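You operate a simulated robot arm through the tools that you are given. There is no shell and no other tool.

You are at the controls of a simulated two-armed robot. One attempt, no reset.

TASK
Pack the order: the bunch on the card, rinsed clean and tagged as it says, in the small blue crate.
Fine: rinse it in the basin and shut the valve; leave the other bunches.

Only the result counts: the job must be done as asked and must still hold three seconds after the hand-in. Knocking over, shifting, dropping, spilling or breaking anything else fails it.

THE ROBOT
Two 7-joint arms with two-finger grippers on one trunk that stands fixed in place. Base frame: the origin is at the foot of the trunk, x ahead of it, y to its left, z up; the work surface is at about z = 860. Lengths are in mm, angles in degrees, forces in N, time in s.
The left shoulder is at [90, 216, 1220], the right one opposite. With the tool pointing down near the work surface each hand reaches from about 340 to 880 mm from the base axis, measured 20 degrees to its own side. Payload 3.43 kg a hand.
The tool frame of a hand sits at the grasp point between the pads (the TCP): z along the fingers, y along the line on which they close. The tips reach 20 mm beyond it. The gripper opens to 124 mm. The gripper's body begins 93 mm behind the TCP.
Orientation is that of the tool frame in the base frame, as a unit quaternion [w, x, y, z]. With the fingers straight down and closing along the base's y, the tool's x points along the base's -x, its y along +y and its z along -z.

THE INTERFACE
- The arms move only by the tool send_rows. It takes "left_series", "right_series" or both (then of equal length, played together; a hand with none holds still); each is a list of rows, each a list of 7 numbers: the gripper command, from -1 (shut) to 1 (fully open), values between in proportion, then the shift along the tool's x, y, z in mm, then the turn, a rotation vector about the tool's x, y, z in degrees. In form: [[jaw, x, y, z, wx, wy, wz], ...]. A call has 1 to 20 rows; each row is the pose to reach, as a shift and turn from the pose commanded when the call began, along the tool's axes at that moment. Each row takes 0.2 s and may step no farther than 50 mm and 8.6 degrees from the row before; otherwise, or with a gripper value out of range, the whole call is refused. A pose out of reach is approached as far as the arm can. The call stops where the force on the tool passes 40 N (or 10 N more than at its start, if that is more) or the arm is blocked; 0.2 s more then pass. The fingers move at their own pace (about 72 mm/s each) and stop on an object; they squeeze with about 22 N. The grip force told is the motor's: it shows also when the fingers shut on nothing. Time passes only in rows, and 0.2 s behind the last, so rows that repeat a pose let the fingers close. It gives the time, the measured TCP pose, the force on the tool (base axes), the opening and the grip force at its end, in the units of the frame above (readings bear some noise), with the torque about the TCP (base axes, N m) and any sound that the robot's microphone picked up.
- Cameras (640 x 400 px; columns grow to the right, rows downward): "scene" is now at [209.1, -40.3, 1370.2]; the picture's right is [-0.49, -0.87, 0.00], its down [-0.63, 0.35, -0.69] and it looks along [0.60, -0.34, -0.72] (base axes); focal length 219 px, centre (320, 200). "left" rides on the left gripper at [82, -14, -140] in its tool frame; the picture's right is [0.17, 0.99, 0.00], its down [-0.83, 0.14, -0.54] and it looks along [-0.53, 0.09, 0.84] (tool axes); focal length 243 px, centre (320, 200). "right" rides on the right gripper at [82, 14, -140] in its tool frame; the picture's right is [-0.17, 0.99, 0.00], its down [-0.83, -0.14, -0.54] and it looks along [-0.53, -0.09, 0.84] (tool axes); focal length 243 px, centre (320, 200).
- grab_frame(camera): a new picture of that camera. The clock stands still meanwhile.
- move_column(by): slides the trunk up (or, below 0, down) by that many mm; the arms and the scene camera ride with it, the base frame stays. It gives what a move gives, with no picture.
- turn_head(pan, tilt): turns the head with the scene camera to pan (to the left, within 80 degrees either way) and tilt (down, from -29 to 69), counted from straight ahead of the robot. It gives what a move gives.
- point_at(camera, pixels): for up to 12 pixels [column, row] of the newest picture of that camera ("zoom" is the newest enlarged one), the place [x, y, z] in the base frame of the surface seen there, good to about 3 mm. The clock stands still meanwhile.
- close_up(camera, box): a new picture of the part [left, top, right, bottom] of that camera's present view, enlarged. The clock stands still meanwhile.
- job_done(): hands the job in; it is judged then, once.

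Leave the grippers open and the arms clear of the work at the hand-in unless told otherwise.

The tools are called as name(argument=value, ...) on one line, values as JSON. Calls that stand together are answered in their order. send_rows: Moves the arms, as the interface text tells. Its arguments: {"type":"object","properties":{"left_series":{"type":"array","items":{"type":"array","items":{"type":"number"}}},"right_series":{"type":"array","items":{"type":"array","items":{"type":"number"}}}},"required":[]} The other tools are called the same way: move_column (by) slides the trunk up or down; turn_head (pan, tilt) turns the head that bears the scene camera; grab_frame (camera) takes a picture; point_at (camera, pixels) gives the place of the surface under pixels of a picture; close_up (camera, box) takes an enlarged picture of a part of a camera's view; job_done () hands the job in.

At the start:

```text
time: 0.0
left_position: [432.7, -36.7, 1170.6]
left_ee_rot: [0.0, 0.0, 1.0, 0.0]
left_contact_force: [-0.4, 0.3, -0.2]
left_wrist_torque: [0.01, -0.02, 0.0]
left_width: 123.8
left_gripper_force: 0.0
right_position: [426.4, -469.4, 1169.8]
right_ee_rot: [0.002, 0.0, 1.0, 0.001]
right_contact_force: [1.2, 0.0, -0.3]
right_wrist_torque: [-0.01, -0.01, -0.01]
right_width: 124.1
right_gripper_force: 0.1
trunk travel left (down, up): [-375.0, 216.0]
head pan, tilt: [-29.2, 46.2]
```

scene: 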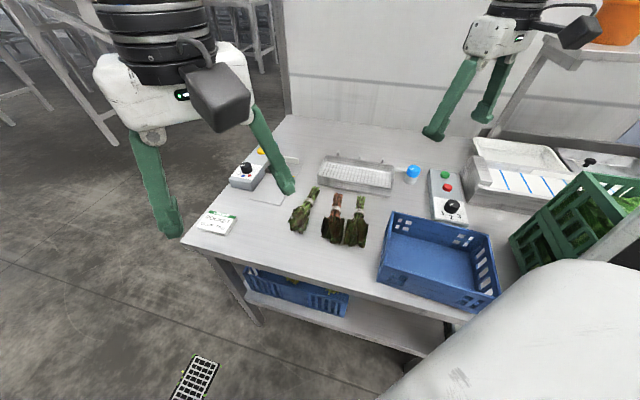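
right: 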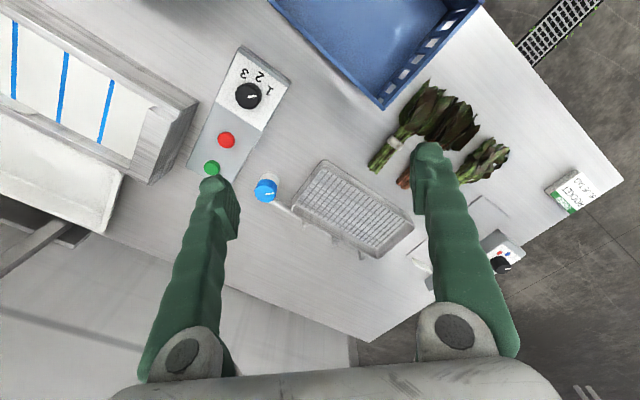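
left: 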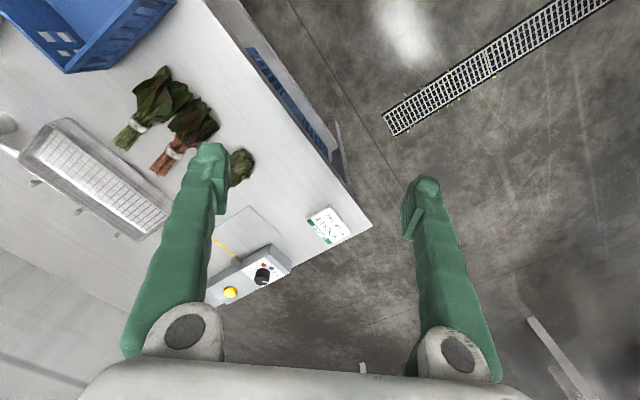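

I see three bunches, a card at about (217,221) in the scene picture, two control boxes, a basin with a rack, a large blue crate and more crates. I'll start by enlarging the card and the work area.

close_up(camera="scene", box=[190, 200, 250, 240])

close_up(camera="left", box=[290, 190, 380, 250])

close_up(camera="scene", box=[220, 130, 400, 260])

close_up(camera="scene", box=[390, 130, 640, 300])

```text
10.00 times, centred on (220, 220) of scene
```

zoom: 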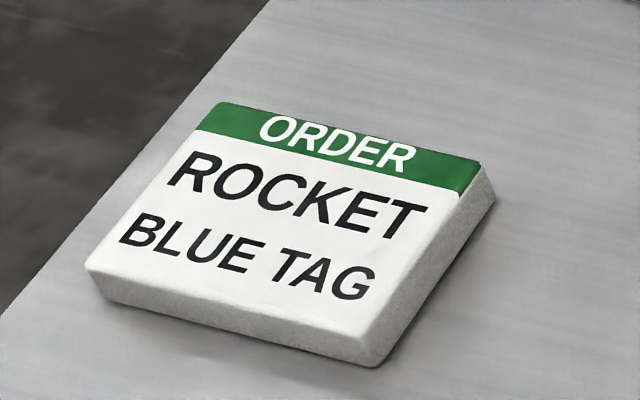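

```text
6.67 times, centred on (335, 220) of left
```

zoom: 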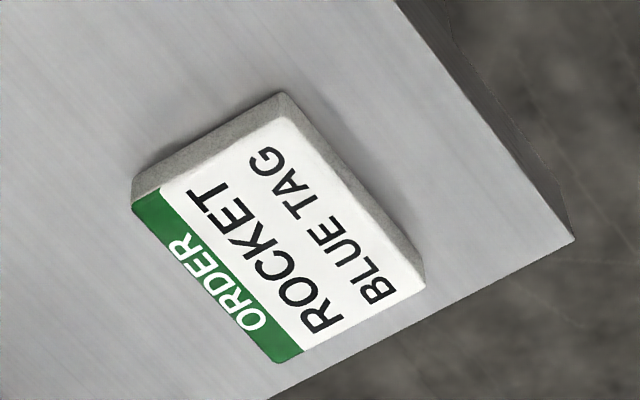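

```text
3.08 times, centred on (310, 195) of scene
```

zoom: 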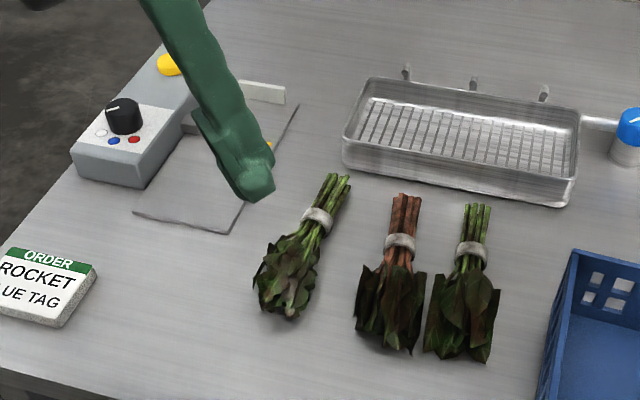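

```text
2.35 times, centred on (515, 215) of scene
```

zoom: 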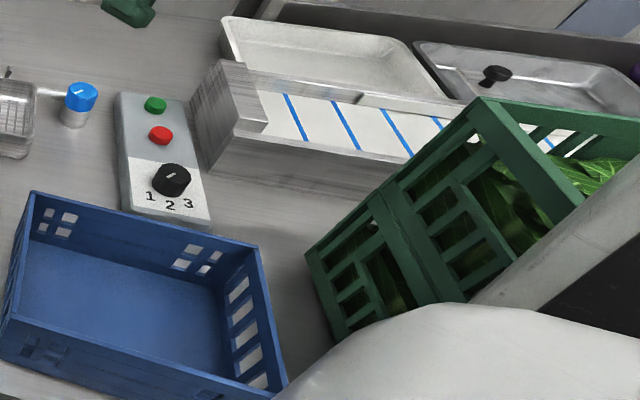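

The order is ROCKET with a BLUE TAG. On the left is a tag machine with a knob (white, blue and red marks) and a yellow button. A wash basin with a blue valve is in the middle, and a box with buttons and a 1-2-3 dial is on the right. Next I'll turn the head to see the rest of the workplace, including the other crates.

turn_head(pan=-10, tilt=55)

grab_frame(camera="scene")

turn_head(pan=30, tilt=45)

grab_frame(camera="scene")

turn_head(pan=-70, tilt=45)

grab_frame(camera="scene")

```text
time: 0.8
left_position: [431.3, -36.7, 1172.1]
left_ee_rot: [0.0, -0.001, 1.0, 0.0]
left_contact_force: [0.4, 0.4, -0.8]
left_wrist_torque: [-0.02, 0.0, 0.0]
left_width: 124.1
left_gripper_force: 0.0
right_position: [428.2, -469.1, 1168.8]
right_ee_rot: [0.0, 0.0, 1.0, 0.0]
right_contact_force: [-0.1, 0.3, -0.8]
right_wrist_torque: [0.04, -0.03, -0.01]
right_width: 124.0
right_gripper_force: 0.1
trunk travel left (down, up): [-375.0, 216.0]
head pan, tilt: [-10.0, 55.0]
```

```text
taken
```

scene: 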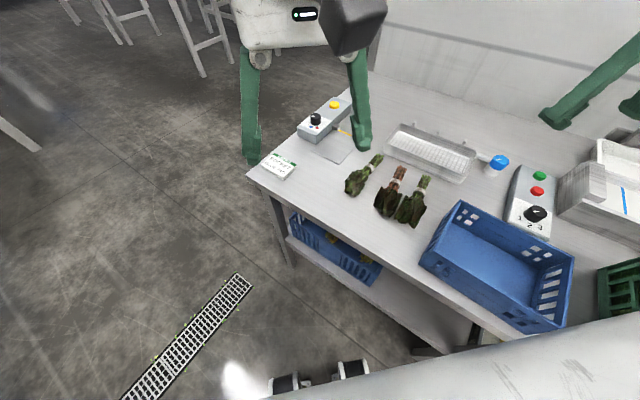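

```text
time: 1.9
left_position: [433.9, -37.1, 1170.6]
left_ee_rot: [0.001, -0.001, 1.0, 0.0]
left_contact_force: [0.3, 0.4, -0.9]
left_wrist_torque: [-0.02, 0.01, 0.01]
left_width: 123.7
left_gripper_force: 0.1
right_position: [427.1, -468.9, 1169.6]
right_ee_rot: [0.001, 0.0, 1.0, 0.0]
right_contact_force: [-0.9, 0.0, -0.7]
right_wrist_torque: [0.01, 0.0, 0.03]
right_width: 124.0
right_gripper_force: 0.0
trunk travel left (down, up): [-375.0, 216.0]
head pan, tilt: [30.0, 45.0]
```

```text
taken
```

scene: 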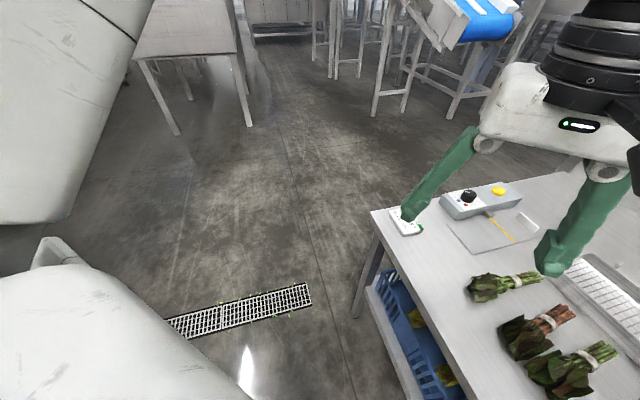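

```text
time: 3.6
left_position: [432.3, -37.0, 1171.1]
left_ee_rot: [0.0, 0.0, 1.0, 0.0]
left_contact_force: [-0.5, -0.3, 0.1]
left_wrist_torque: [-0.02, -0.02, 0.02]
left_width: 123.8
left_gripper_force: 0.0
right_position: [427.1, -469.5, 1170.4]
right_ee_rot: [0.001, 0.0, 1.0, 0.0]
right_contact_force: [-0.6, 0.1, 0.0]
right_wrist_torque: [0.01, 0.0, 0.01]
right_width: 124.0
right_gripper_force: 0.1
trunk travel left (down, up): [-375.0, 216.0]
head pan, tilt: [-70.0, 45.0]
```

```text
taken
```

scene: 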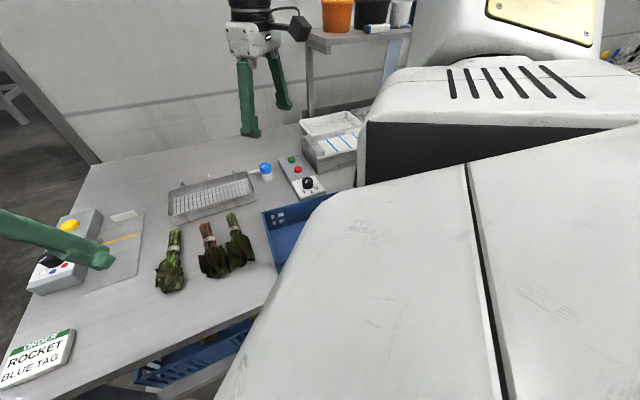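

I'll turn the head back over the work area and measure the main items with point_at.

turn_head(pan=-30, tilt=50)

grab_frame(camera="scene")

```text
time: 4.7
left_position: [432.1, -36.7, 1170.6]
left_ee_rot: [0.0, 0.0, 1.0, 0.0]
left_contact_force: [-0.1, -0.3, -0.2]
left_wrist_torque: [-0.02, 0.01, 0.01]
left_width: 124.2
left_gripper_force: 0.0
right_position: [426.6, -469.3, 1168.7]
right_ee_rot: [0.0, 0.0, 1.0, 0.001]
right_contact_force: [0.0, 0.2, 0.8]
right_wrist_torque: [-0.02, 0.0, -0.02]
right_width: 123.8
right_gripper_force: 0.0
trunk travel left (down, up): [-375.0, 216.0]
head pan, tilt: [-30.0, 50.0]
```

```text
taken
```

scene: 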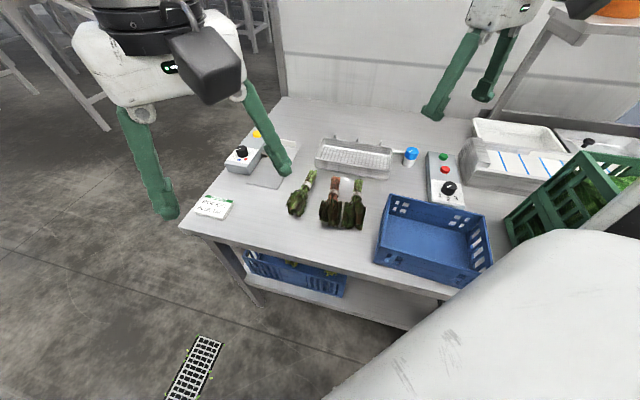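

Now I'll enlarge the three bunches to tell which is rocket, and the crates as well.

close_up(camera="scene", box=[280, 160, 376, 232])

point_at(camera="scene", pixels=[[310, 180], [297, 207], [335, 190], [330, 213], [357, 192], [352, 217], [213, 207], [258, 131], [241, 150], [410, 155], [443, 172], [449, 188]])

point_at(camera="scene", pixels=[[396, 196], [484, 214], [375, 262], [460, 288], [425, 235], [320, 140], [394, 148], [385, 175], [318, 165], [355, 157], [270, 182], [183, 228]])

close_up(camera="scene", box=[210, 110, 310, 190])

close_up(camera="scene", box=[300, 125, 430, 200])

```text
5.56 times, centred on (328, 196) of scene
```

zoom: 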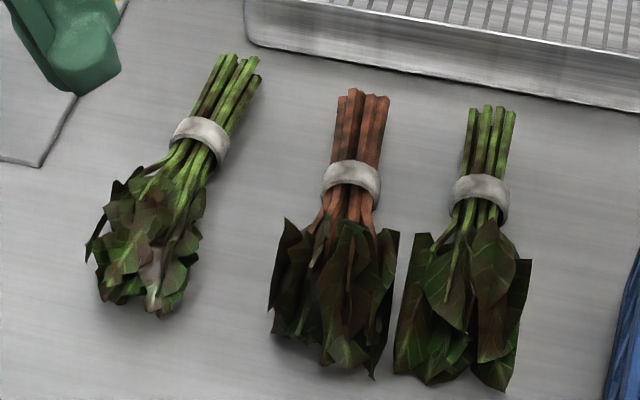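

```text
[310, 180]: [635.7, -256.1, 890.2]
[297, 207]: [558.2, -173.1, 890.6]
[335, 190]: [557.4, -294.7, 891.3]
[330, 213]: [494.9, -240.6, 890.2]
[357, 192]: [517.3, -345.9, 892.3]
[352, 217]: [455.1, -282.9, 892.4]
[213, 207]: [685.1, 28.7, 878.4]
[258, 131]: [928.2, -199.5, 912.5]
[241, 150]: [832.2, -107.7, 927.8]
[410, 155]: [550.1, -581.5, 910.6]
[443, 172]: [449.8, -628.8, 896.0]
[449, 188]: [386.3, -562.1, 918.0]
```

```text
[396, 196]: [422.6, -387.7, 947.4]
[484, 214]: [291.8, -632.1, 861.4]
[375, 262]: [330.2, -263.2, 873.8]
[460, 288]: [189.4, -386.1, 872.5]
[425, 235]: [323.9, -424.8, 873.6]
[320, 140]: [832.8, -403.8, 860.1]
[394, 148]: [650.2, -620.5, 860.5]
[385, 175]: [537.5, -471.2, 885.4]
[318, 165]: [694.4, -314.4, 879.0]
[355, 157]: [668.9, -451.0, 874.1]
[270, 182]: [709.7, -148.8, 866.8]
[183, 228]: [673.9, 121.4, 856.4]
```

```text
5.00 times, centred on (260, 150) of scene
```

zoom: 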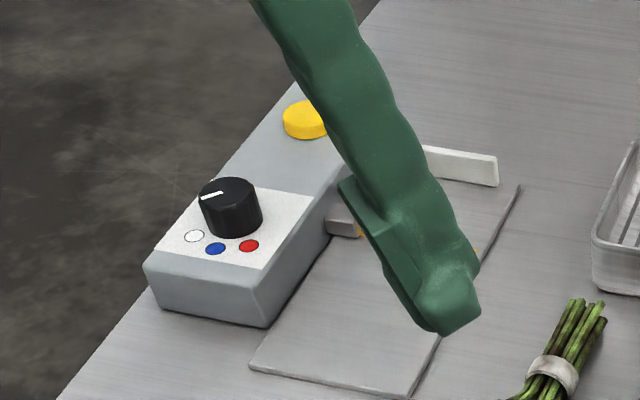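

```text
4.92 times, centred on (365, 162) of scene
```

zoom: 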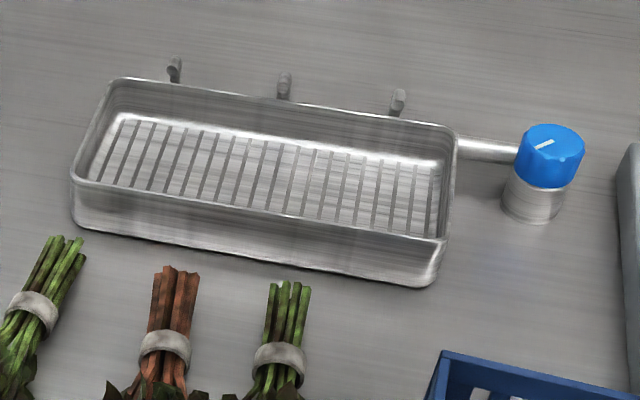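

The left bunch, with jagged lobed leaves, looks like the rocket. The middle one has red stems and the right one has broad leaves. I'll check details from the wrist cameras.

close_up(camera="left", box=[190, 200, 300, 310])

close_up(camera="right", box=[350, 80, 530, 210])

close_up(camera="right", box=[400, 170, 540, 290])

close_up(camera="right", box=[180, 40, 430, 260])

close_up(camera="scene", box=[230, 230, 360, 310])

```text
3.64 times, centred on (245, 255) of left
```

zoom: 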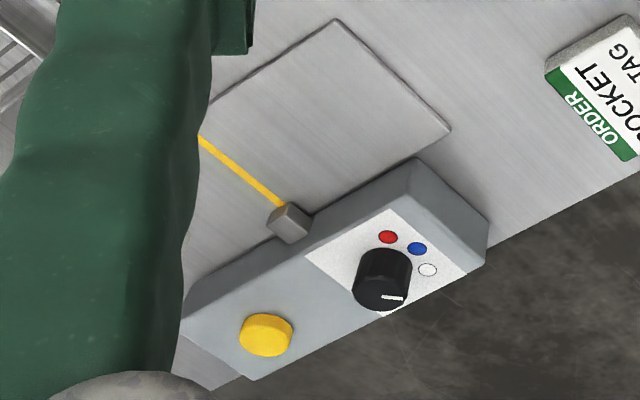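

```text
3.08 times, centred on (440, 145) of right
```

zoom: 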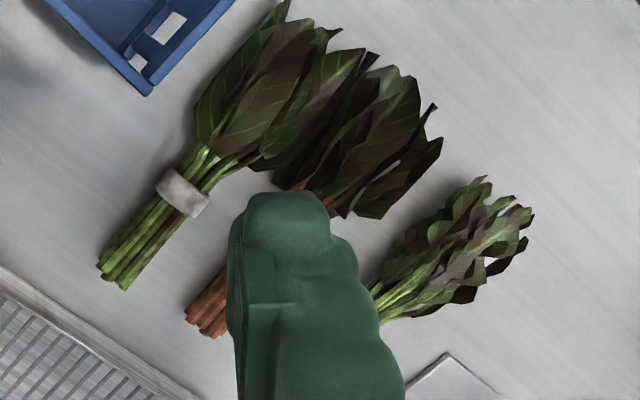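

```text
3.33 times, centred on (470, 230) of right
```

zoom: 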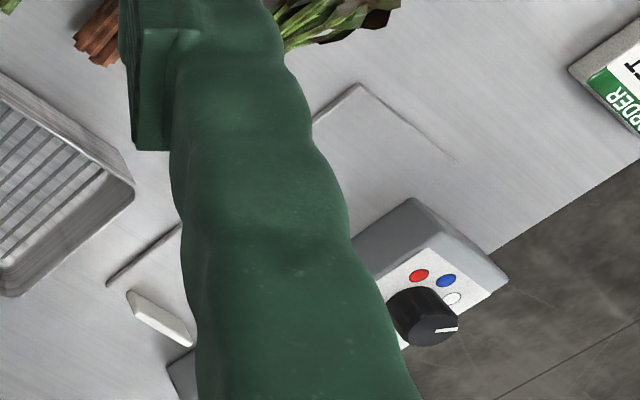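

```text
1.82 times, centred on (305, 150) of right
```

zoom: 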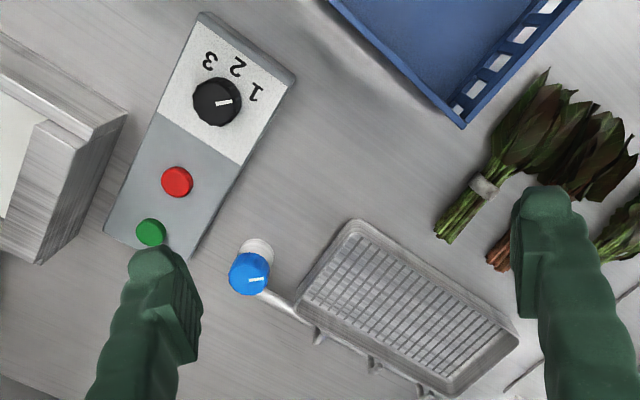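

```text
4.92 times, centred on (295, 270) of scene
```

zoom: 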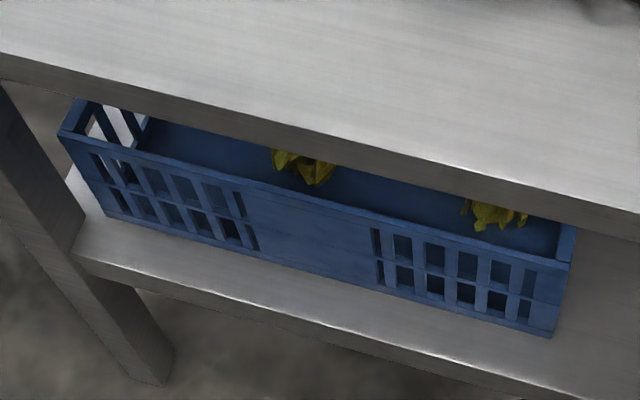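

The crate on the lower shelf is larger and holds yellowed waste leaves, so the small blue crate is the one on the table. I'll move the left arm 200 mm to its left to clear the view of the tagger.

send_rows(left_series=[[1, 0, 45, 0, 0, 0, 0], [1, 0, 90, 0, 0, 0, 0], [1, 0, 135, 0, 0, 0, 0], [1, 0, 180, 0, 0, 0, 0], [1, 0, 220, 0, 0, 0, 0]])

turn_head(pan=-18, tilt=45)

grab_frame(camera="scene")

close_up(camera="scene", box=[240, 90, 380, 200])

```text
time: 5.9
left_position: [405.5, 172.3, 1156.3]
left_ee_rot: [0.0, 0.0, 1.0, 0.0]
left_contact_force: [0.1, -0.1, 0.1]
left_wrist_torque: [-0.01, -0.02, 0.01]
left_width: 124.0
left_gripper_force: 0.0
left hand out of reach, approached as far as the arm can: row 3, 4, 5
right_position: [424.1, -468.9, 1170.6]
right_ee_rot: [0.002, -0.001, 1.0, 0.0]
right_contact_force: [-0.3, -0.4, -0.5]
right_wrist_torque: [-0.04, 0.01, 0.04]
right_width: 124.1
right_gripper_force: 0.1
trunk travel left (down, up): [-375.0, 216.0]
head pan, tilt: [-30.0, 50.0]
```

```text
time: 6.7
left_position: [405.7, 170.4, 1157.0]
left_ee_rot: [0.001, -0.002, 1.0, 0.0]
left_contact_force: [0.0, 0.4, -1.0]
left_wrist_torque: [-0.03, -0.03, 0.03]
left_width: 124.1
left_gripper_force: 0.0
right_position: [426.2, -469.5, 1169.4]
right_ee_rot: [0.0, -0.001, 1.0, 0.0]
right_contact_force: [0.1, 0.0, 0.0]
right_wrist_torque: [0.0, -0.01, -0.01]
right_width: 124.1
right_gripper_force: 0.0
trunk travel left (down, up): [-375.0, 216.0]
head pan, tilt: [-18.0, 45.0]
```

```text
taken
```

scene: 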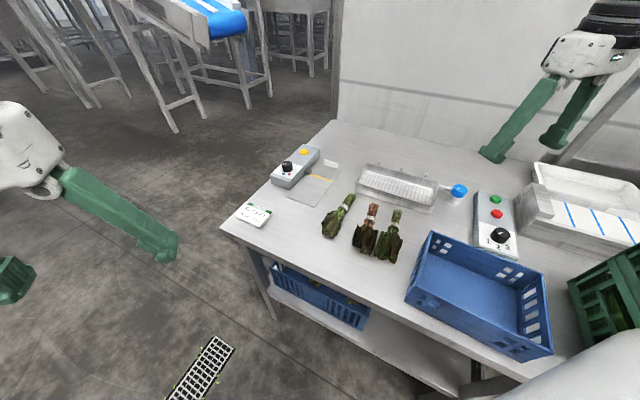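

```text
3.64 times, centred on (310, 145) of scene
```

zoom: 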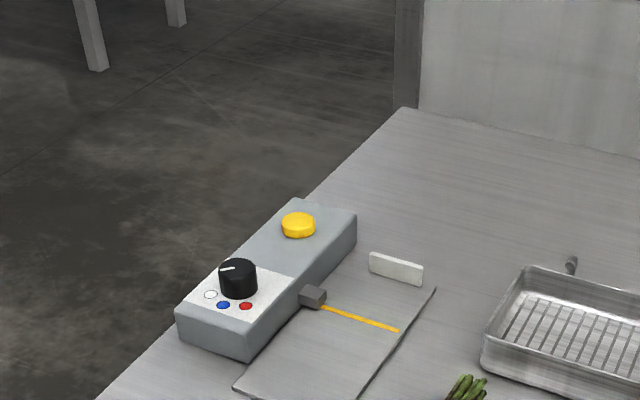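

The tagger is clear now: knob, colour dots, yellow button, yellow line on the plate, and a white stop. I'll measure points in this enlarged view.

close_up(camera="scene", box=[260, 135, 350, 215])

```text
5.00 times, centred on (305, 175) of scene
```

zoom: 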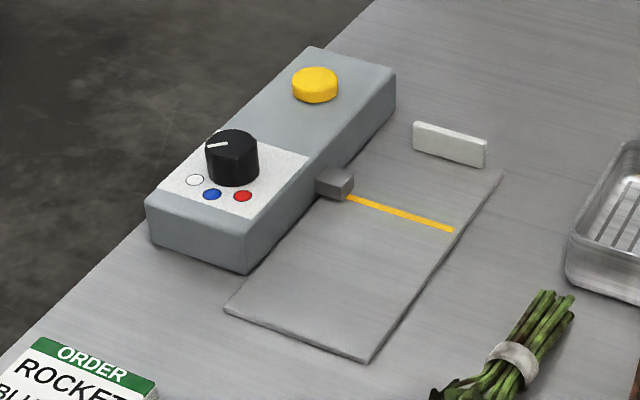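

point_at(camera="zoom", pixels=[[232, 142], [195, 180], [212, 194], [242, 196], [315, 80], [351, 200], [452, 230], [450, 128], [228, 311], [370, 358], [500, 172], [340, 172]])

point_at(camera="zoom", pixels=[[248, 250], [150, 215], [315, 48], [392, 68], [417, 128], [485, 145], [513, 365], [215, 148], [245, 142], [232, 182], [260, 160], [205, 165]])

```text
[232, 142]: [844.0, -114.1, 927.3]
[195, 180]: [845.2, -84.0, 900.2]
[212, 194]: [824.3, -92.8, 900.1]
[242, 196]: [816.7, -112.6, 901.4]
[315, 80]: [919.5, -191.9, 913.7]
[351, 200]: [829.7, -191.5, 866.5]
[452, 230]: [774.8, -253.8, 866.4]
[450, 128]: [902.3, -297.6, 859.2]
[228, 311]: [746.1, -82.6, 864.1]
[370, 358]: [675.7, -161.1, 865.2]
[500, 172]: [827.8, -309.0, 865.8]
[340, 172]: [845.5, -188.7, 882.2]
```

```text
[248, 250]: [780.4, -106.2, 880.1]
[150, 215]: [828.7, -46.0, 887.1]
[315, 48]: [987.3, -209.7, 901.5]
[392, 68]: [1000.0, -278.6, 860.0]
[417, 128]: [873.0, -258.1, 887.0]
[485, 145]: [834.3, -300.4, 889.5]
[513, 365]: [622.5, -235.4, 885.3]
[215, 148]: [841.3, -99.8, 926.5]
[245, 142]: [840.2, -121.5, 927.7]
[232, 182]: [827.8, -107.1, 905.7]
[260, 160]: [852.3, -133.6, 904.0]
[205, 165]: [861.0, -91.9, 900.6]
```

The tagger dial points at white. Blue needs roughly +50° counter-clockwise seen from above. Next I'll measure the bunches, the basin and the valve.

close_up(camera="scene", box=[310, 180, 410, 270])

point_at(camera="zoom", pixels=[[235, 82], [215, 110], [205, 140], [165, 175], [110, 215], [75, 255], [165, 255], [200, 200], [185, 108], [240, 112], [260, 75], [130, 270]])

close_up(camera="scene", box=[340, 150, 480, 230])

point_at(camera="zoom", pixels=[[115, 75], [95, 160], [425, 270], [435, 135], [150, 140], [400, 235], [270, 140], [545, 165], [505, 150], [180, 75], [400, 115], [280, 230]])

```text
4.44 times, centred on (360, 225) of scene
```

zoom: 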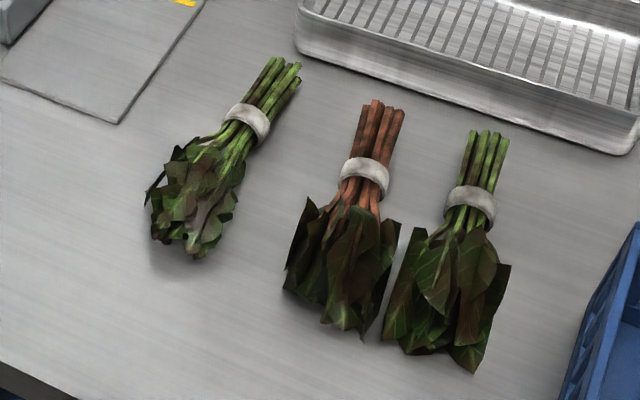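

```text
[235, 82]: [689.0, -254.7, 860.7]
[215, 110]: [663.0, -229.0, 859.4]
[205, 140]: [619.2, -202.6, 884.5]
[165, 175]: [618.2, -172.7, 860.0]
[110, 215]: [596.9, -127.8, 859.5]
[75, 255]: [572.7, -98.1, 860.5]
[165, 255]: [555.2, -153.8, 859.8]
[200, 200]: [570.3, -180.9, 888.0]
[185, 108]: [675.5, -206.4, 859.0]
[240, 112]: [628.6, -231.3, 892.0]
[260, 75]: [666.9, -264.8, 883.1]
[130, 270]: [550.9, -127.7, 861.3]
```

```text
4.57 times, centred on (410, 190) of scene
```

zoom: 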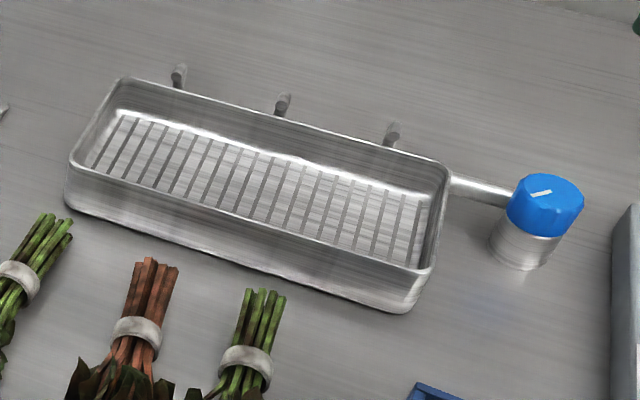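

```text
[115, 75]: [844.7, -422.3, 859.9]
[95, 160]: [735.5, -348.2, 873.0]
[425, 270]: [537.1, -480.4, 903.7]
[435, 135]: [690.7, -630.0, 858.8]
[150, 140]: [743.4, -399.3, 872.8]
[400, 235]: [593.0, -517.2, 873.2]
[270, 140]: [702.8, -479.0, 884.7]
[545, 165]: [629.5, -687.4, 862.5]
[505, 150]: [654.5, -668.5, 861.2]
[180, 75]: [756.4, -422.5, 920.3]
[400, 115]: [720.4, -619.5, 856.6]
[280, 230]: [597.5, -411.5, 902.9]
```

Some of those guessed pixels missed their targets. I'll retake the zooms and point accurately at the rocket bunch, basin corners and valve.

close_up(camera="scene", box=[310, 180, 410, 270])

point_at(camera="zoom", pixels=[[280, 75], [272, 62], [295, 72], [248, 120], [228, 150], [205, 185], [215, 215], [170, 200], [195, 245], [158, 205], [160, 235], [185, 160]])

point_at(camera="zoom", pixels=[[382, 110], [365, 178], [345, 260], [285, 280], [385, 300], [365, 335], [490, 145], [470, 205], [445, 280], [395, 320], [500, 280], [470, 360]])

close_up(camera="scene", box=[340, 150, 480, 230])

point_at(camera="zoom", pixels=[[122, 80], [74, 155], [417, 272], [447, 168], [120, 118], [92, 165], [405, 262], [428, 200], [545, 195], [520, 245], [178, 70], [282, 100]])

point_at(camera="zoom", pixels=[[393, 130], [540, 190], [550, 192], [530, 196], [514, 195], [580, 200], [545, 175], [480, 185], [260, 190], [240, 215], [300, 155], [410, 305]])

```text
4.44 times, centred on (360, 225) of scene
```

zoom: 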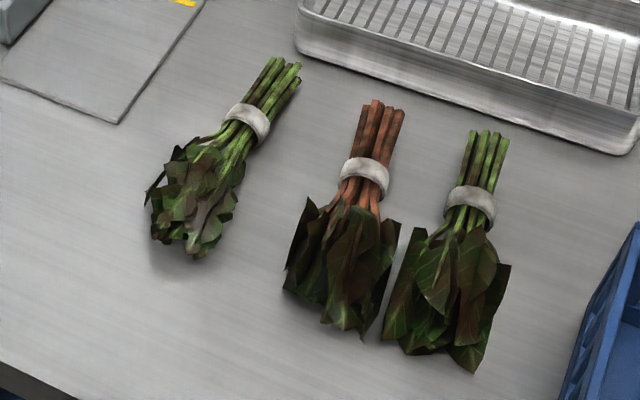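

```text
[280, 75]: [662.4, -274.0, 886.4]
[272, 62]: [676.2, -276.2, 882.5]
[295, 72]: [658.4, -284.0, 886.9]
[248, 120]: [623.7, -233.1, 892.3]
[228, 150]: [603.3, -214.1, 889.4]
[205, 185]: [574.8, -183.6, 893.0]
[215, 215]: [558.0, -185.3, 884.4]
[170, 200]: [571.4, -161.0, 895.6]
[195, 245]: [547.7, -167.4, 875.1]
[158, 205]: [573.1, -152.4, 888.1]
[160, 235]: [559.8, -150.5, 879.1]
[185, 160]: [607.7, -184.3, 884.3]
```

```text
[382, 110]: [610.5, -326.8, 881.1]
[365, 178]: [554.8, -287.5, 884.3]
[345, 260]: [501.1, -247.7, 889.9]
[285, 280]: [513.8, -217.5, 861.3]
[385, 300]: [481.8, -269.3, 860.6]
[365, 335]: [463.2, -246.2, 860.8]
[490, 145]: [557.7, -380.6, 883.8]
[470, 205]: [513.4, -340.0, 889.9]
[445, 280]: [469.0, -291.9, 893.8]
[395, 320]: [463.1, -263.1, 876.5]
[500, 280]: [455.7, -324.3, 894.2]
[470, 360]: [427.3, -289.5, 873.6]
```

```text
4.57 times, centred on (410, 190) of scene
```

zoom: 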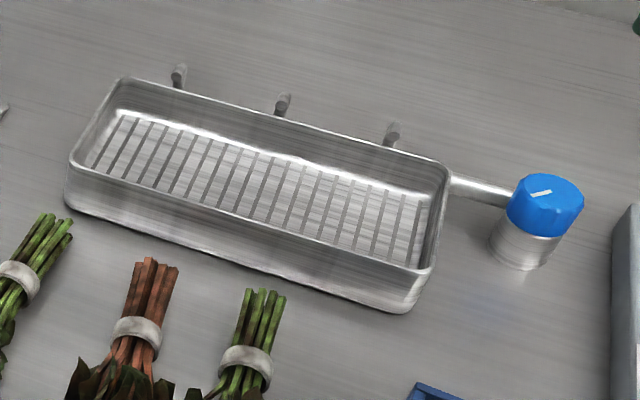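

```text
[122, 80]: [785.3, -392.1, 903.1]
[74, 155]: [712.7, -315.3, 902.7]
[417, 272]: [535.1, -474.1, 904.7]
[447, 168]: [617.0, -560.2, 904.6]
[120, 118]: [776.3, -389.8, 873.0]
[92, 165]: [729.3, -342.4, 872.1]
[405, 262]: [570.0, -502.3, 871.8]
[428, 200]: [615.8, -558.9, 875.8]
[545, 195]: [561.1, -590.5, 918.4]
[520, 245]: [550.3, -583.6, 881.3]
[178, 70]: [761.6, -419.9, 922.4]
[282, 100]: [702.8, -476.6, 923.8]
```

```text
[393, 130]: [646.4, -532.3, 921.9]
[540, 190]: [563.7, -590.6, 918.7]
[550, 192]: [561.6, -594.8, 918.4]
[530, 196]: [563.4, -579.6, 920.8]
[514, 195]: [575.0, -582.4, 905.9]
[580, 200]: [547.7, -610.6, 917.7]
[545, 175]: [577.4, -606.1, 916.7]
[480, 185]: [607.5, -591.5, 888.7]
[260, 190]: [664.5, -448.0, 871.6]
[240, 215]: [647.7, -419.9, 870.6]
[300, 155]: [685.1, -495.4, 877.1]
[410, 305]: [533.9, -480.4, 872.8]
```

I now have good measurements. The table is turned about 45° to the base:
- **Rocket:** it lies from its stem tips at about (667,-280) to its leaf end at about (547,-157), with the band at (624,-233).
- **Basin:** centre about (662,-435), long side along (-0.7,-0.7).
- **Valve:** (561,-592).

I'll move the right hand above the rocket band at z≈1000, turned 45° clockwise, to look closer.

send_rows(right_series=[[1, -19.8, 23.6, 17, 0, 0, 4.5], [1, -39.6, 47.2, 34, 0, 0, 9], [1, -59.4, 70.8, 51, 0, 0, 13.5], [1, -79.2, 94.4, 68, 0, 0, 18], [1, -99, 118, 85, 0, 0, 22.5], [1, -118.8, 141.6, 102, 0, 0, 27], [1, -138.6, 165.2, 119, 0, 0, 31.5], [1, -158.4, 188.8, 136, 0, 0, 36], [1, -178.2, 212.4, 153, 0, 0, 40.5], [1, -198, 236, 165, 0, 0, 45], [1, -198, 236, 165, 0, 0, 45]])

grab_frame(camera="right")

grab_frame(camera="scene")

```text
time: 9.1
left_position: [406.5, 170.6, 1157.2]
left_ee_rot: [0.001, -0.001, 1.0, 0.0]
left_contact_force: [-0.3, 0.0, 0.9]
left_wrist_torque: [-0.01, 0.0, 0.02]
left_width: 124.1
left_gripper_force: 0.0
right_position: [661.4, -368.3, 1021.2]
right_ee_rot: [0.0, 0.382, 0.924, 0.003]
right_contact_force: [0.0, -0.2, 0.0]
right_wrist_torque: [0.01, -0.01, -0.02]
right_width: 124.0
right_gripper_force: 0.0
right hand out of reach, approached as far as the arm can: row 6, 7, 8, 9, 10, 11
trunk travel left (down, up): [-375.0, 216.0]
head pan, tilt: [-18.0, 45.0]
```

```text
taken
```

right: 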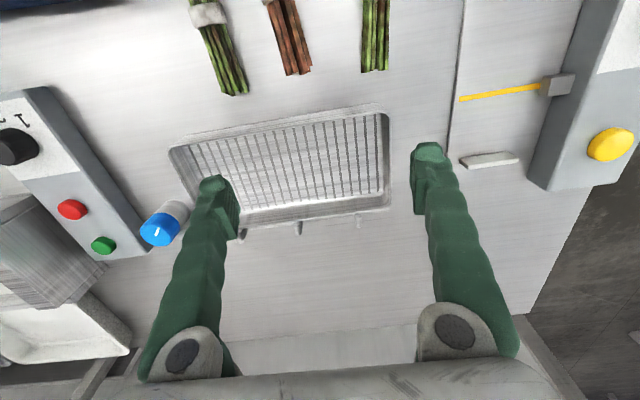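

```text
taken
```

scene: 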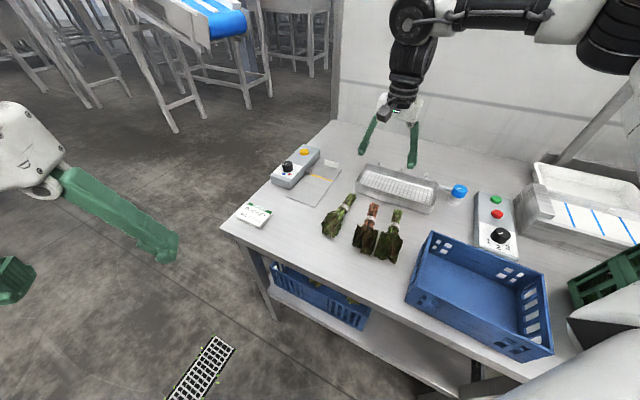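

The right hand stopped at (661,-368,1021), short of its target, which was reported out of reach. I'll probe how it responds with a small hold, then step toward the rocket with the yaw relaxed.

send_rows(right_series=[[1, 0, 0, 0, 0, 0, 0], [1, 0, 0, 0, 0, 0, 0]])

```text
time: 9.7
left_position: [405.5, 171.5, 1156.9]
left_ee_rot: [0.001, -0.002, 1.0, 0.0]
left_contact_force: [-0.1, -0.4, -0.6]
left_wrist_torque: [-0.02, -0.05, 0.01]
left_width: 124.0
left_gripper_force: 0.0
right_position: [663.1, -368.1, 1020.8]
right_ee_rot: [0.0, 0.381, 0.925, 0.002]
right_contact_force: [-0.4, -0.1, 0.8]
right_wrist_torque: [0.03, 0.01, -0.02]
right_width: 124.2
right_gripper_force: 0.0
trunk travel left (down, up): [-375.0, 216.0]
head pan, tilt: [-18.0, 45.0]
```

With no shift the pose holds without complaint, so the command was reset to the reached pose. I'll try stepping straight to above the rocket (delta -38, +135, -16) keeping this yaw.

send_rows(right_series=[[1, 30, 17, 4, 0, 0, 0], [1, 61, 34, 8, 0, 0, 0], [1, 92, 51, 12, 0, 0, 0], [1, 122, 68.6, 16, 0, 0, 0]])

```text
time: 10.7
left_position: [406.0, 171.1, 1157.5]
left_ee_rot: [0.001, -0.001, 1.0, 0.0]
left_contact_force: [-0.3, 1.1, 0.1]
left_wrist_torque: [0.01, 0.02, 0.0]
left_width: 123.9
left_gripper_force: 0.1
right_position: [662.9, -368.4, 1021.3]
right_ee_rot: [0.001, 0.381, 0.924, 0.002]
right_contact_force: [0.0, 0.1, 0.5]
right_wrist_torque: [0.01, 0.02, 0.0]
right_width: 124.0
right_gripper_force: 0.1
right hand out of reach, approached as far as the arm can: row 1, 2, 3, 4
trunk travel left (down, up): [-375.0, 216.0]
head pan, tilt: [-18.0, 45.0]
```

It is stuck in this direction, probably a wrist joint limit at this yaw. I'll turn back to yaw 0 in place and then move toward the rocket.

send_rows(right_series=[[1, 0, 0, 0, 0, 0, -8], [1, 0, 0, 0, 0, 0, -16], [1, 0, 0, 0, 0, 0, -24], [1, 0, 0, 0, 0, 0, -32], [1, 0, 0, 0, 0, 0, -40], [1, 0, 0, 0, 0, 0, -45]])

send_rows(right_series=[[1, 13, 45, 5, 0, 0, 0], [1, 26, 90, 10, 0, 0, 0], [1, 38, 135, 16, 0, 0, 0]])

```text
time: 12.1
left_position: [405.4, 170.2, 1156.9]
left_ee_rot: [0.001, -0.003, 1.0, 0.0]
left_contact_force: [-0.2, 0.4, 0.3]
left_wrist_torque: [0.01, 0.01, 0.01]
left_width: 124.1
left_gripper_force: 0.1
right_position: [661.7, -368.8, 1020.0]
right_ee_rot: [0.001, -0.001, 1.0, 0.0]
right_contact_force: [0.2, 0.1, 0.0]
right_wrist_torque: [-0.03, 0.01, 0.02]
right_width: 123.9
right_gripper_force: 0.1
trunk travel left (down, up): [-375.0, 216.0]
head pan, tilt: [-18.0, 45.0]
```

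```text
time: 12.9
left_position: [406.6, 171.9, 1157.2]
left_ee_rot: [0.001, -0.001, 1.0, 0.001]
left_contact_force: [0.1, 0.2, 1.2]
left_wrist_torque: [0.0, 0.02, 0.04]
left_width: 124.0
left_gripper_force: 0.1
right_position: [595.6, -263.8, 997.8]
right_ee_rot: [0.003, 0.001, 1.0, 0.005]
right_contact_force: [-0.2, 0.1, 0.6]
right_wrist_torque: [0.0, 0.0, 0.02]
right_width: 124.0
right_gripper_force: 0.1
right hand out of reach, approached as far as the arm can: row 1, 2, 3
trunk travel left (down, up): [-375.0, 216.0]
head pan, tilt: [-18.0, 45.0]
```

It reached (596,-264,998), a bit short of the target. I'll look at the arm's posture from the scene and wrist cameras before going on.

turn_head(pan=-30, tilt=30)

grab_frame(camera="scene")

grab_frame(camera="right")

```text
time: 13.6
left_position: [406.0, 172.3, 1157.0]
left_ee_rot: [0.001, -0.002, 1.0, 0.0]
left_contact_force: [-0.4, 0.9, -0.3]
left_wrist_torque: [0.01, -0.02, -0.01]
left_width: 123.9
left_gripper_force: 0.0
right_position: [595.9, -264.1, 997.9]
right_ee_rot: [0.004, 0.0, 1.0, 0.004]
right_contact_force: [-0.5, -0.2, 0.4]
right_wrist_torque: [-0.02, 0.03, 0.01]
right_width: 124.1
right_gripper_force: 0.1
trunk travel left (down, up): [-375.0, 216.0]
head pan, tilt: [-30.0, 30.0]
```

```text
taken
```

scene: 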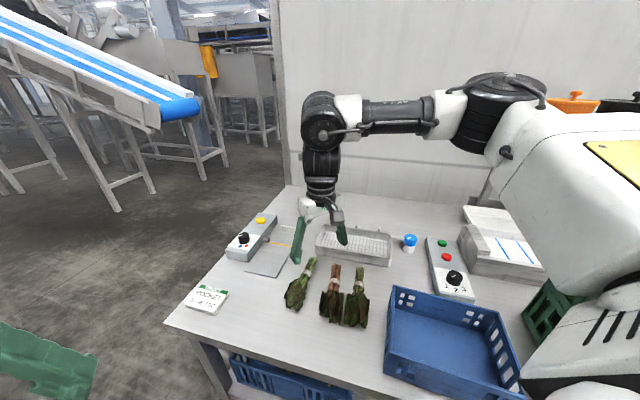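

```text
taken
```

right: 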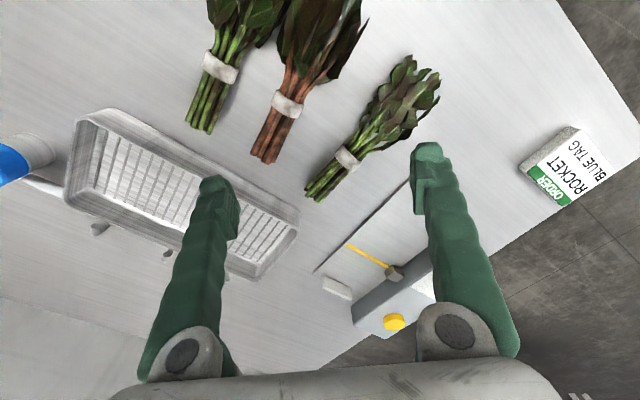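

The elbow is out to the right with the forearm pointing left. I'll try moving lower, to (624,-233,945), which still clears the bunches (tips at 925, bunch tops at 895).

send_rows(right_series=[[1, 0, 0, 25, 0, 0, 0], [1, 0, 0, 50, 0, 0, 0], [1, -10, 10, 52, 0, 0, 0], [1, -20, 20, 53, 0, 0, 0], [1, -28, 31, 53, 0, 0, 0]])

```text
time: 14.8
left_position: [405.6, 170.1, 1156.1]
left_ee_rot: [0.001, -0.002, 1.0, 0.0]
left_contact_force: [0.4, -0.1, 0.8]
left_wrist_torque: [-0.03, 0.0, -0.02]
left_width: 124.0
left_gripper_force: 0.1
right_position: [599.8, -259.9, 945.6]
right_ee_rot: [0.001, 0.0, 1.0, 0.002]
right_contact_force: [-0.3, 0.5, 0.1]
right_wrist_torque: [0.01, -0.02, 0.0]
right_width: 124.0
right_gripper_force: 0.1
right hand out of reach, approached as far as the arm can: row 3, 4, 5
trunk travel left (down, up): [-375.0, 216.0]
head pan, tilt: [-30.0, 30.0]
```

Moving left is limited in proportion to yaw, which looks like a wrist-roll limit, so a larger positive yaw should free it. I'll rise 60 mm and rotate to yaw +135°, which closes along the same line as -45°.

send_rows(right_series=[[1, 0, 0, -40, 0, 0, 0], [1, 0, 0, -70, 0, 0, -7], [1, 0, 0, -70, 0, 0, -15], [1, 0, 0, -70, 0, 0, -23], [1, 0, 0, -70, 0, 0, -31], [1, 0, 0, -70, 0, 0, -39], [1, 0, 0, -70, 0, 0, -47], [1, 0, 0, -70, 0, 0, -55], [1, 0, 0, -70, 0, 0, -63], [1, 0, 0, -70, 0, 0, -71], [1, 0, 0, -70, 0, 0, -79], [1, 0, 0, -70, 0, 0, -87], [1, 0, 0, -70, 0, 0, -95], [1, 0, 0, -70, 0, 0, -103], [1, 0, 0, -70, 0, 0, -111], [1, 0, 0, -70, 0, 0, -119], [1, 0, 0, -70, 0, 0, -127], [1, 0, 0, -70, 0, 0, -135], [1, 0, 0, -70, 0, 0, -135]])

grab_frame(camera="scene")

grab_frame(camera="right")

```text
time: 18.8
left_position: [405.6, 171.5, 1157.6]
left_ee_rot: [0.001, -0.001, 1.0, 0.0]
left_contact_force: [-0.7, -0.8, 0.6]
left_wrist_torque: [-0.02, -0.02, 0.03]
left_width: 124.2
left_gripper_force: 0.1
right_position: [592.9, -267.5, 1015.5]
right_ee_rot: [-0.003, 0.924, -0.383, 0.001]
right_contact_force: [-0.5, -0.4, -0.2]
right_wrist_torque: [0.0, 0.01, -0.01]
right_width: 124.2
right_gripper_force: 0.1
right hand out of reach, approached as far as the arm can: row 1, 2, 3, 4, 5, 6, 7, 8, 9, 10, 11, 12, 13, 14, 15, 16, 17, 18, 19
trunk travel left (down, up): [-375.0, 216.0]
head pan, tilt: [-30.0, 30.0]
```

```text
taken
```

scene: 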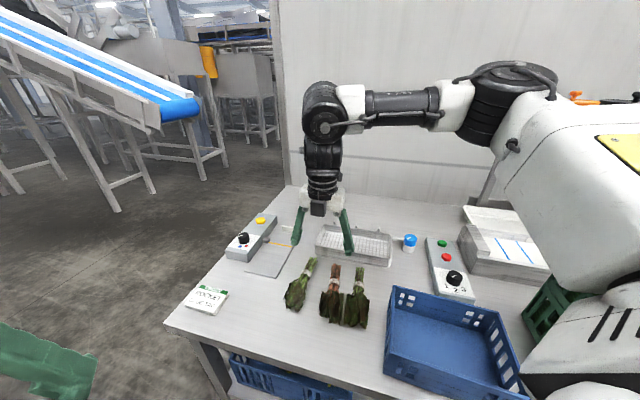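

```text
taken
```

right: 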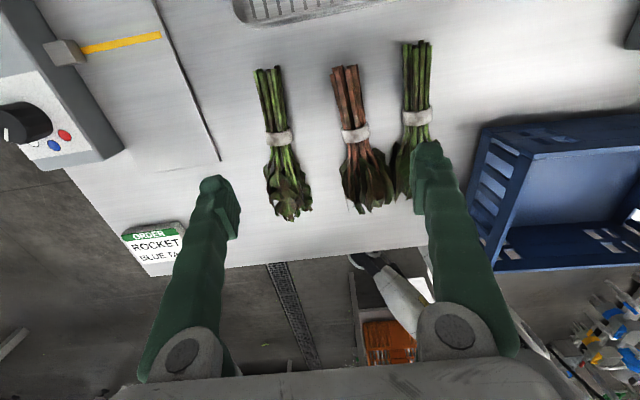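

Yaw 135° is reached, but the position limit remains and eases lower down, so it seems tied to the wrist bend relative to shoulder height. I'll raise the trunk by 150 mm and then lower the hand.

move_column(by=150)

send_rows(right_series=[[1, 0, 0, 40, 0, 0, 0], [1, 0, 0, 80, 0, 0, 0], [1, 0, 0, 120, 0, 0, 0], [1, 0, 0, 150, 0, 0, 0]])

```text
time: 20.6
left_position: [377.4, 168.7, 1380.3]
left_ee_rot: [0.105, -0.002, 0.994, -0.001]
left_contact_force: [0.0, -0.2, -0.4]
left_wrist_torque: [0.03, 0.05, -0.03]
left_width: 124.1
left_gripper_force: 0.1
right_position: [588.5, -268.5, 1279.1]
right_ee_rot: [-0.043, 0.919, -0.38, 0.097]
right_contact_force: [0.2, 0.0, -0.8]
right_wrist_torque: [0.02, -0.01, -0.04]
right_width: 123.8
right_gripper_force: 0.0
trunk travel left (down, up): [-525.0, 66.0]
head pan, tilt: [-30.0, 30.0]
```

```text
time: 21.6
left_position: [375.9, 168.3, 1381.4]
left_ee_rot: [0.106, -0.002, 0.994, -0.001]
left_contact_force: [0.5, 0.0, 0.9]
left_wrist_torque: [0.01, 0.01, 0.0]
left_width: 124.2
left_gripper_force: 0.1
right_position: [622.3, -268.6, 1132.6]
right_ee_rot: [-0.044, 0.919, -0.38, 0.097]
right_contact_force: [0.0, 0.3, 0.3]
right_wrist_torque: [0.02, 0.05, 0.03]
right_width: 123.7
right_gripper_force: 0.1
trunk travel left (down, up): [-525.0, 66.0]
head pan, tilt: [-30.0, 30.0]
```

Raising the trunk also tilted the hands about 12° forward, so it isn't a pure slide for the arms. The right hand is now at (622,-269,1133). I'll level the tool and move to above the rocket band (624,-233,1000).

send_rows(right_series=[[1, -9, -1, 26, -1.7, -1.7, 0], [1, -17, -2.5, 52, -3.5, -3.5, 0], [1, -26, -4, 78, -5.2, -5.2, 0], [1, -35, -5, 104, -7, -7, 0], [1, -43.2, -6.4, 129.8, -8.63, -8.64, 0], [1, -43.2, -6.4, 129.8, -8.63, -8.64, 0]])

grab_frame(camera="scene")

grab_frame(camera="right")

```text
time: 23.0
left_position: [374.9, 168.7, 1381.7]
left_ee_rot: [0.107, -0.002, 0.994, 0.0]
left_contact_force: [-0.9, -0.3, -0.3]
left_wrist_torque: [0.0, -0.04, 0.0]
left_width: 124.3
left_gripper_force: 0.1
right_position: [584.6, -276.4, 1051.0]
right_ee_rot: [-0.005, 0.924, -0.382, 0.001]
right_contact_force: [0.8, -1.1, -0.4]
right_wrist_torque: [0.0, 0.01, -0.05]
right_width: 123.9
right_gripper_force: 0.0
right hand out of reach, approached as far as the arm can: row 2, 3, 4, 5, 6
trunk travel left (down, up): [-525.0, 66.0]
head pan, tilt: [-30.0, 30.0]
```

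```text
taken
```

scene: 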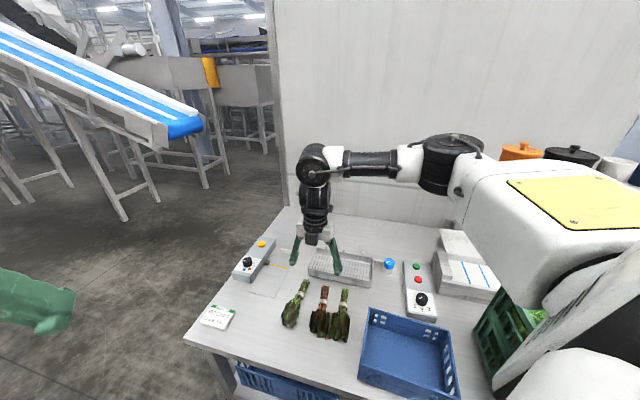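

```text
taken
```

right: 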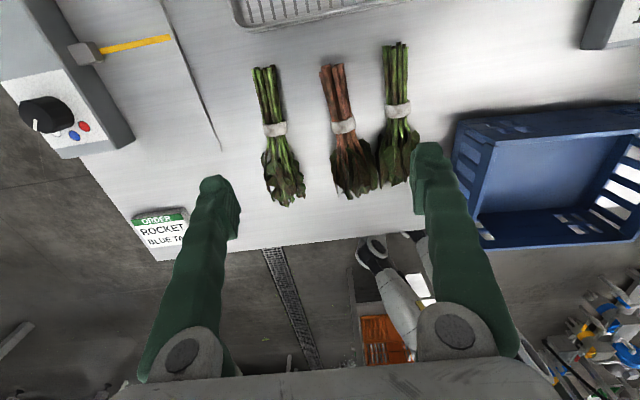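

The level tool is limited again. I'll measure the arm's own links in the picture to understand its geometry.

point_at(camera="scene", pixels=[[313, 165], [375, 163], [410, 163], [450, 165], [450, 140], [475, 190], [560, 200], [520, 160], [313, 205], [316, 235], [337, 160], [600, 260]])

```text
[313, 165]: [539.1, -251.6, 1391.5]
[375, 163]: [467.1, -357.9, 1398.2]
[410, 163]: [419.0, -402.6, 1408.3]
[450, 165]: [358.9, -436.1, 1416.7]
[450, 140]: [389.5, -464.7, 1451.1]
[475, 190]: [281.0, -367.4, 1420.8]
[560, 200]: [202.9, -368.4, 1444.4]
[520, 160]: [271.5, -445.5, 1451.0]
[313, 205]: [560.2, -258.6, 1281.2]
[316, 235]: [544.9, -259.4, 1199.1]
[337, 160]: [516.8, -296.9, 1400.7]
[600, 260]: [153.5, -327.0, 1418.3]
```

The wrist centre sits about 340 mm behind the TCP, and the upper arm seems limited to an azimuth of about -35°. Raising the trunk leaned it back and moved the shoulders back. So I'll return the trunk to its first height and work low with slight tilts. First I'll raise the right hand with the forward tilt so the trunk motion is safe.

send_rows(right_series=[[1, 4, 1, -42, 1.5, 1.5, 0], [1, 9, 2, -84, 3, 3, 0], [1, 14, 3, -126, 4.5, 4.5, 0], [1, 18, 4, -168, 6, 6, 0], [1, 23, 5, -210, 7.5, 7.5, 0], [1, 27.6, 6.4, -249, 8.63, 8.63, 0], [1, 27.6, 6.4, -249, 8.63, 8.63, 0]])

```text
time: 24.6
left_position: [376.0, 168.7, 1380.8]
left_ee_rot: [0.105, -0.002, 0.994, -0.001]
left_contact_force: [-0.2, 0.5, -0.3]
left_wrist_torque: [0.0, 0.0, 0.01]
left_width: 124.0
left_gripper_force: 0.1
right_position: [600.2, -300.8, 1298.4]
right_ee_rot: [-0.042, 0.919, -0.38, 0.098]
right_contact_force: [0.5, -0.2, -0.5]
right_wrist_torque: [0.02, -0.02, 0.0]
right_width: 124.0
right_gripper_force: 0.2
trunk travel left (down, up): [-525.0, 66.0]
head pan, tilt: [-30.0, 30.0]
```

The hand is up at z=1298 and tilted. Now I'll lower the trunk 150 mm, which should bring the hand to about z≈1035 and vertical.

move_column(by=-150)

```text
time: 26.3
left_position: [398.0, 167.9, 1181.1]
left_ee_rot: [0.03, -0.002, 1.0, -0.002]
left_contact_force: [-0.2, 0.2, -0.4]
left_wrist_torque: [-0.01, -0.02, 0.0]
left_width: 124.0
left_gripper_force: 0.0
right_position: [599.5, -301.8, 1147.4]
right_ee_rot: [-0.044, 0.919, -0.38, 0.098]
right_contact_force: [-0.8, 0.3, -0.1]
right_wrist_torque: [-0.01, -0.03, -0.01]
right_width: 124.0
right_gripper_force: 0.0
trunk travel left (down, up): [-375.0, 216.0]
head pan, tilt: [-30.0, 30.0]
```

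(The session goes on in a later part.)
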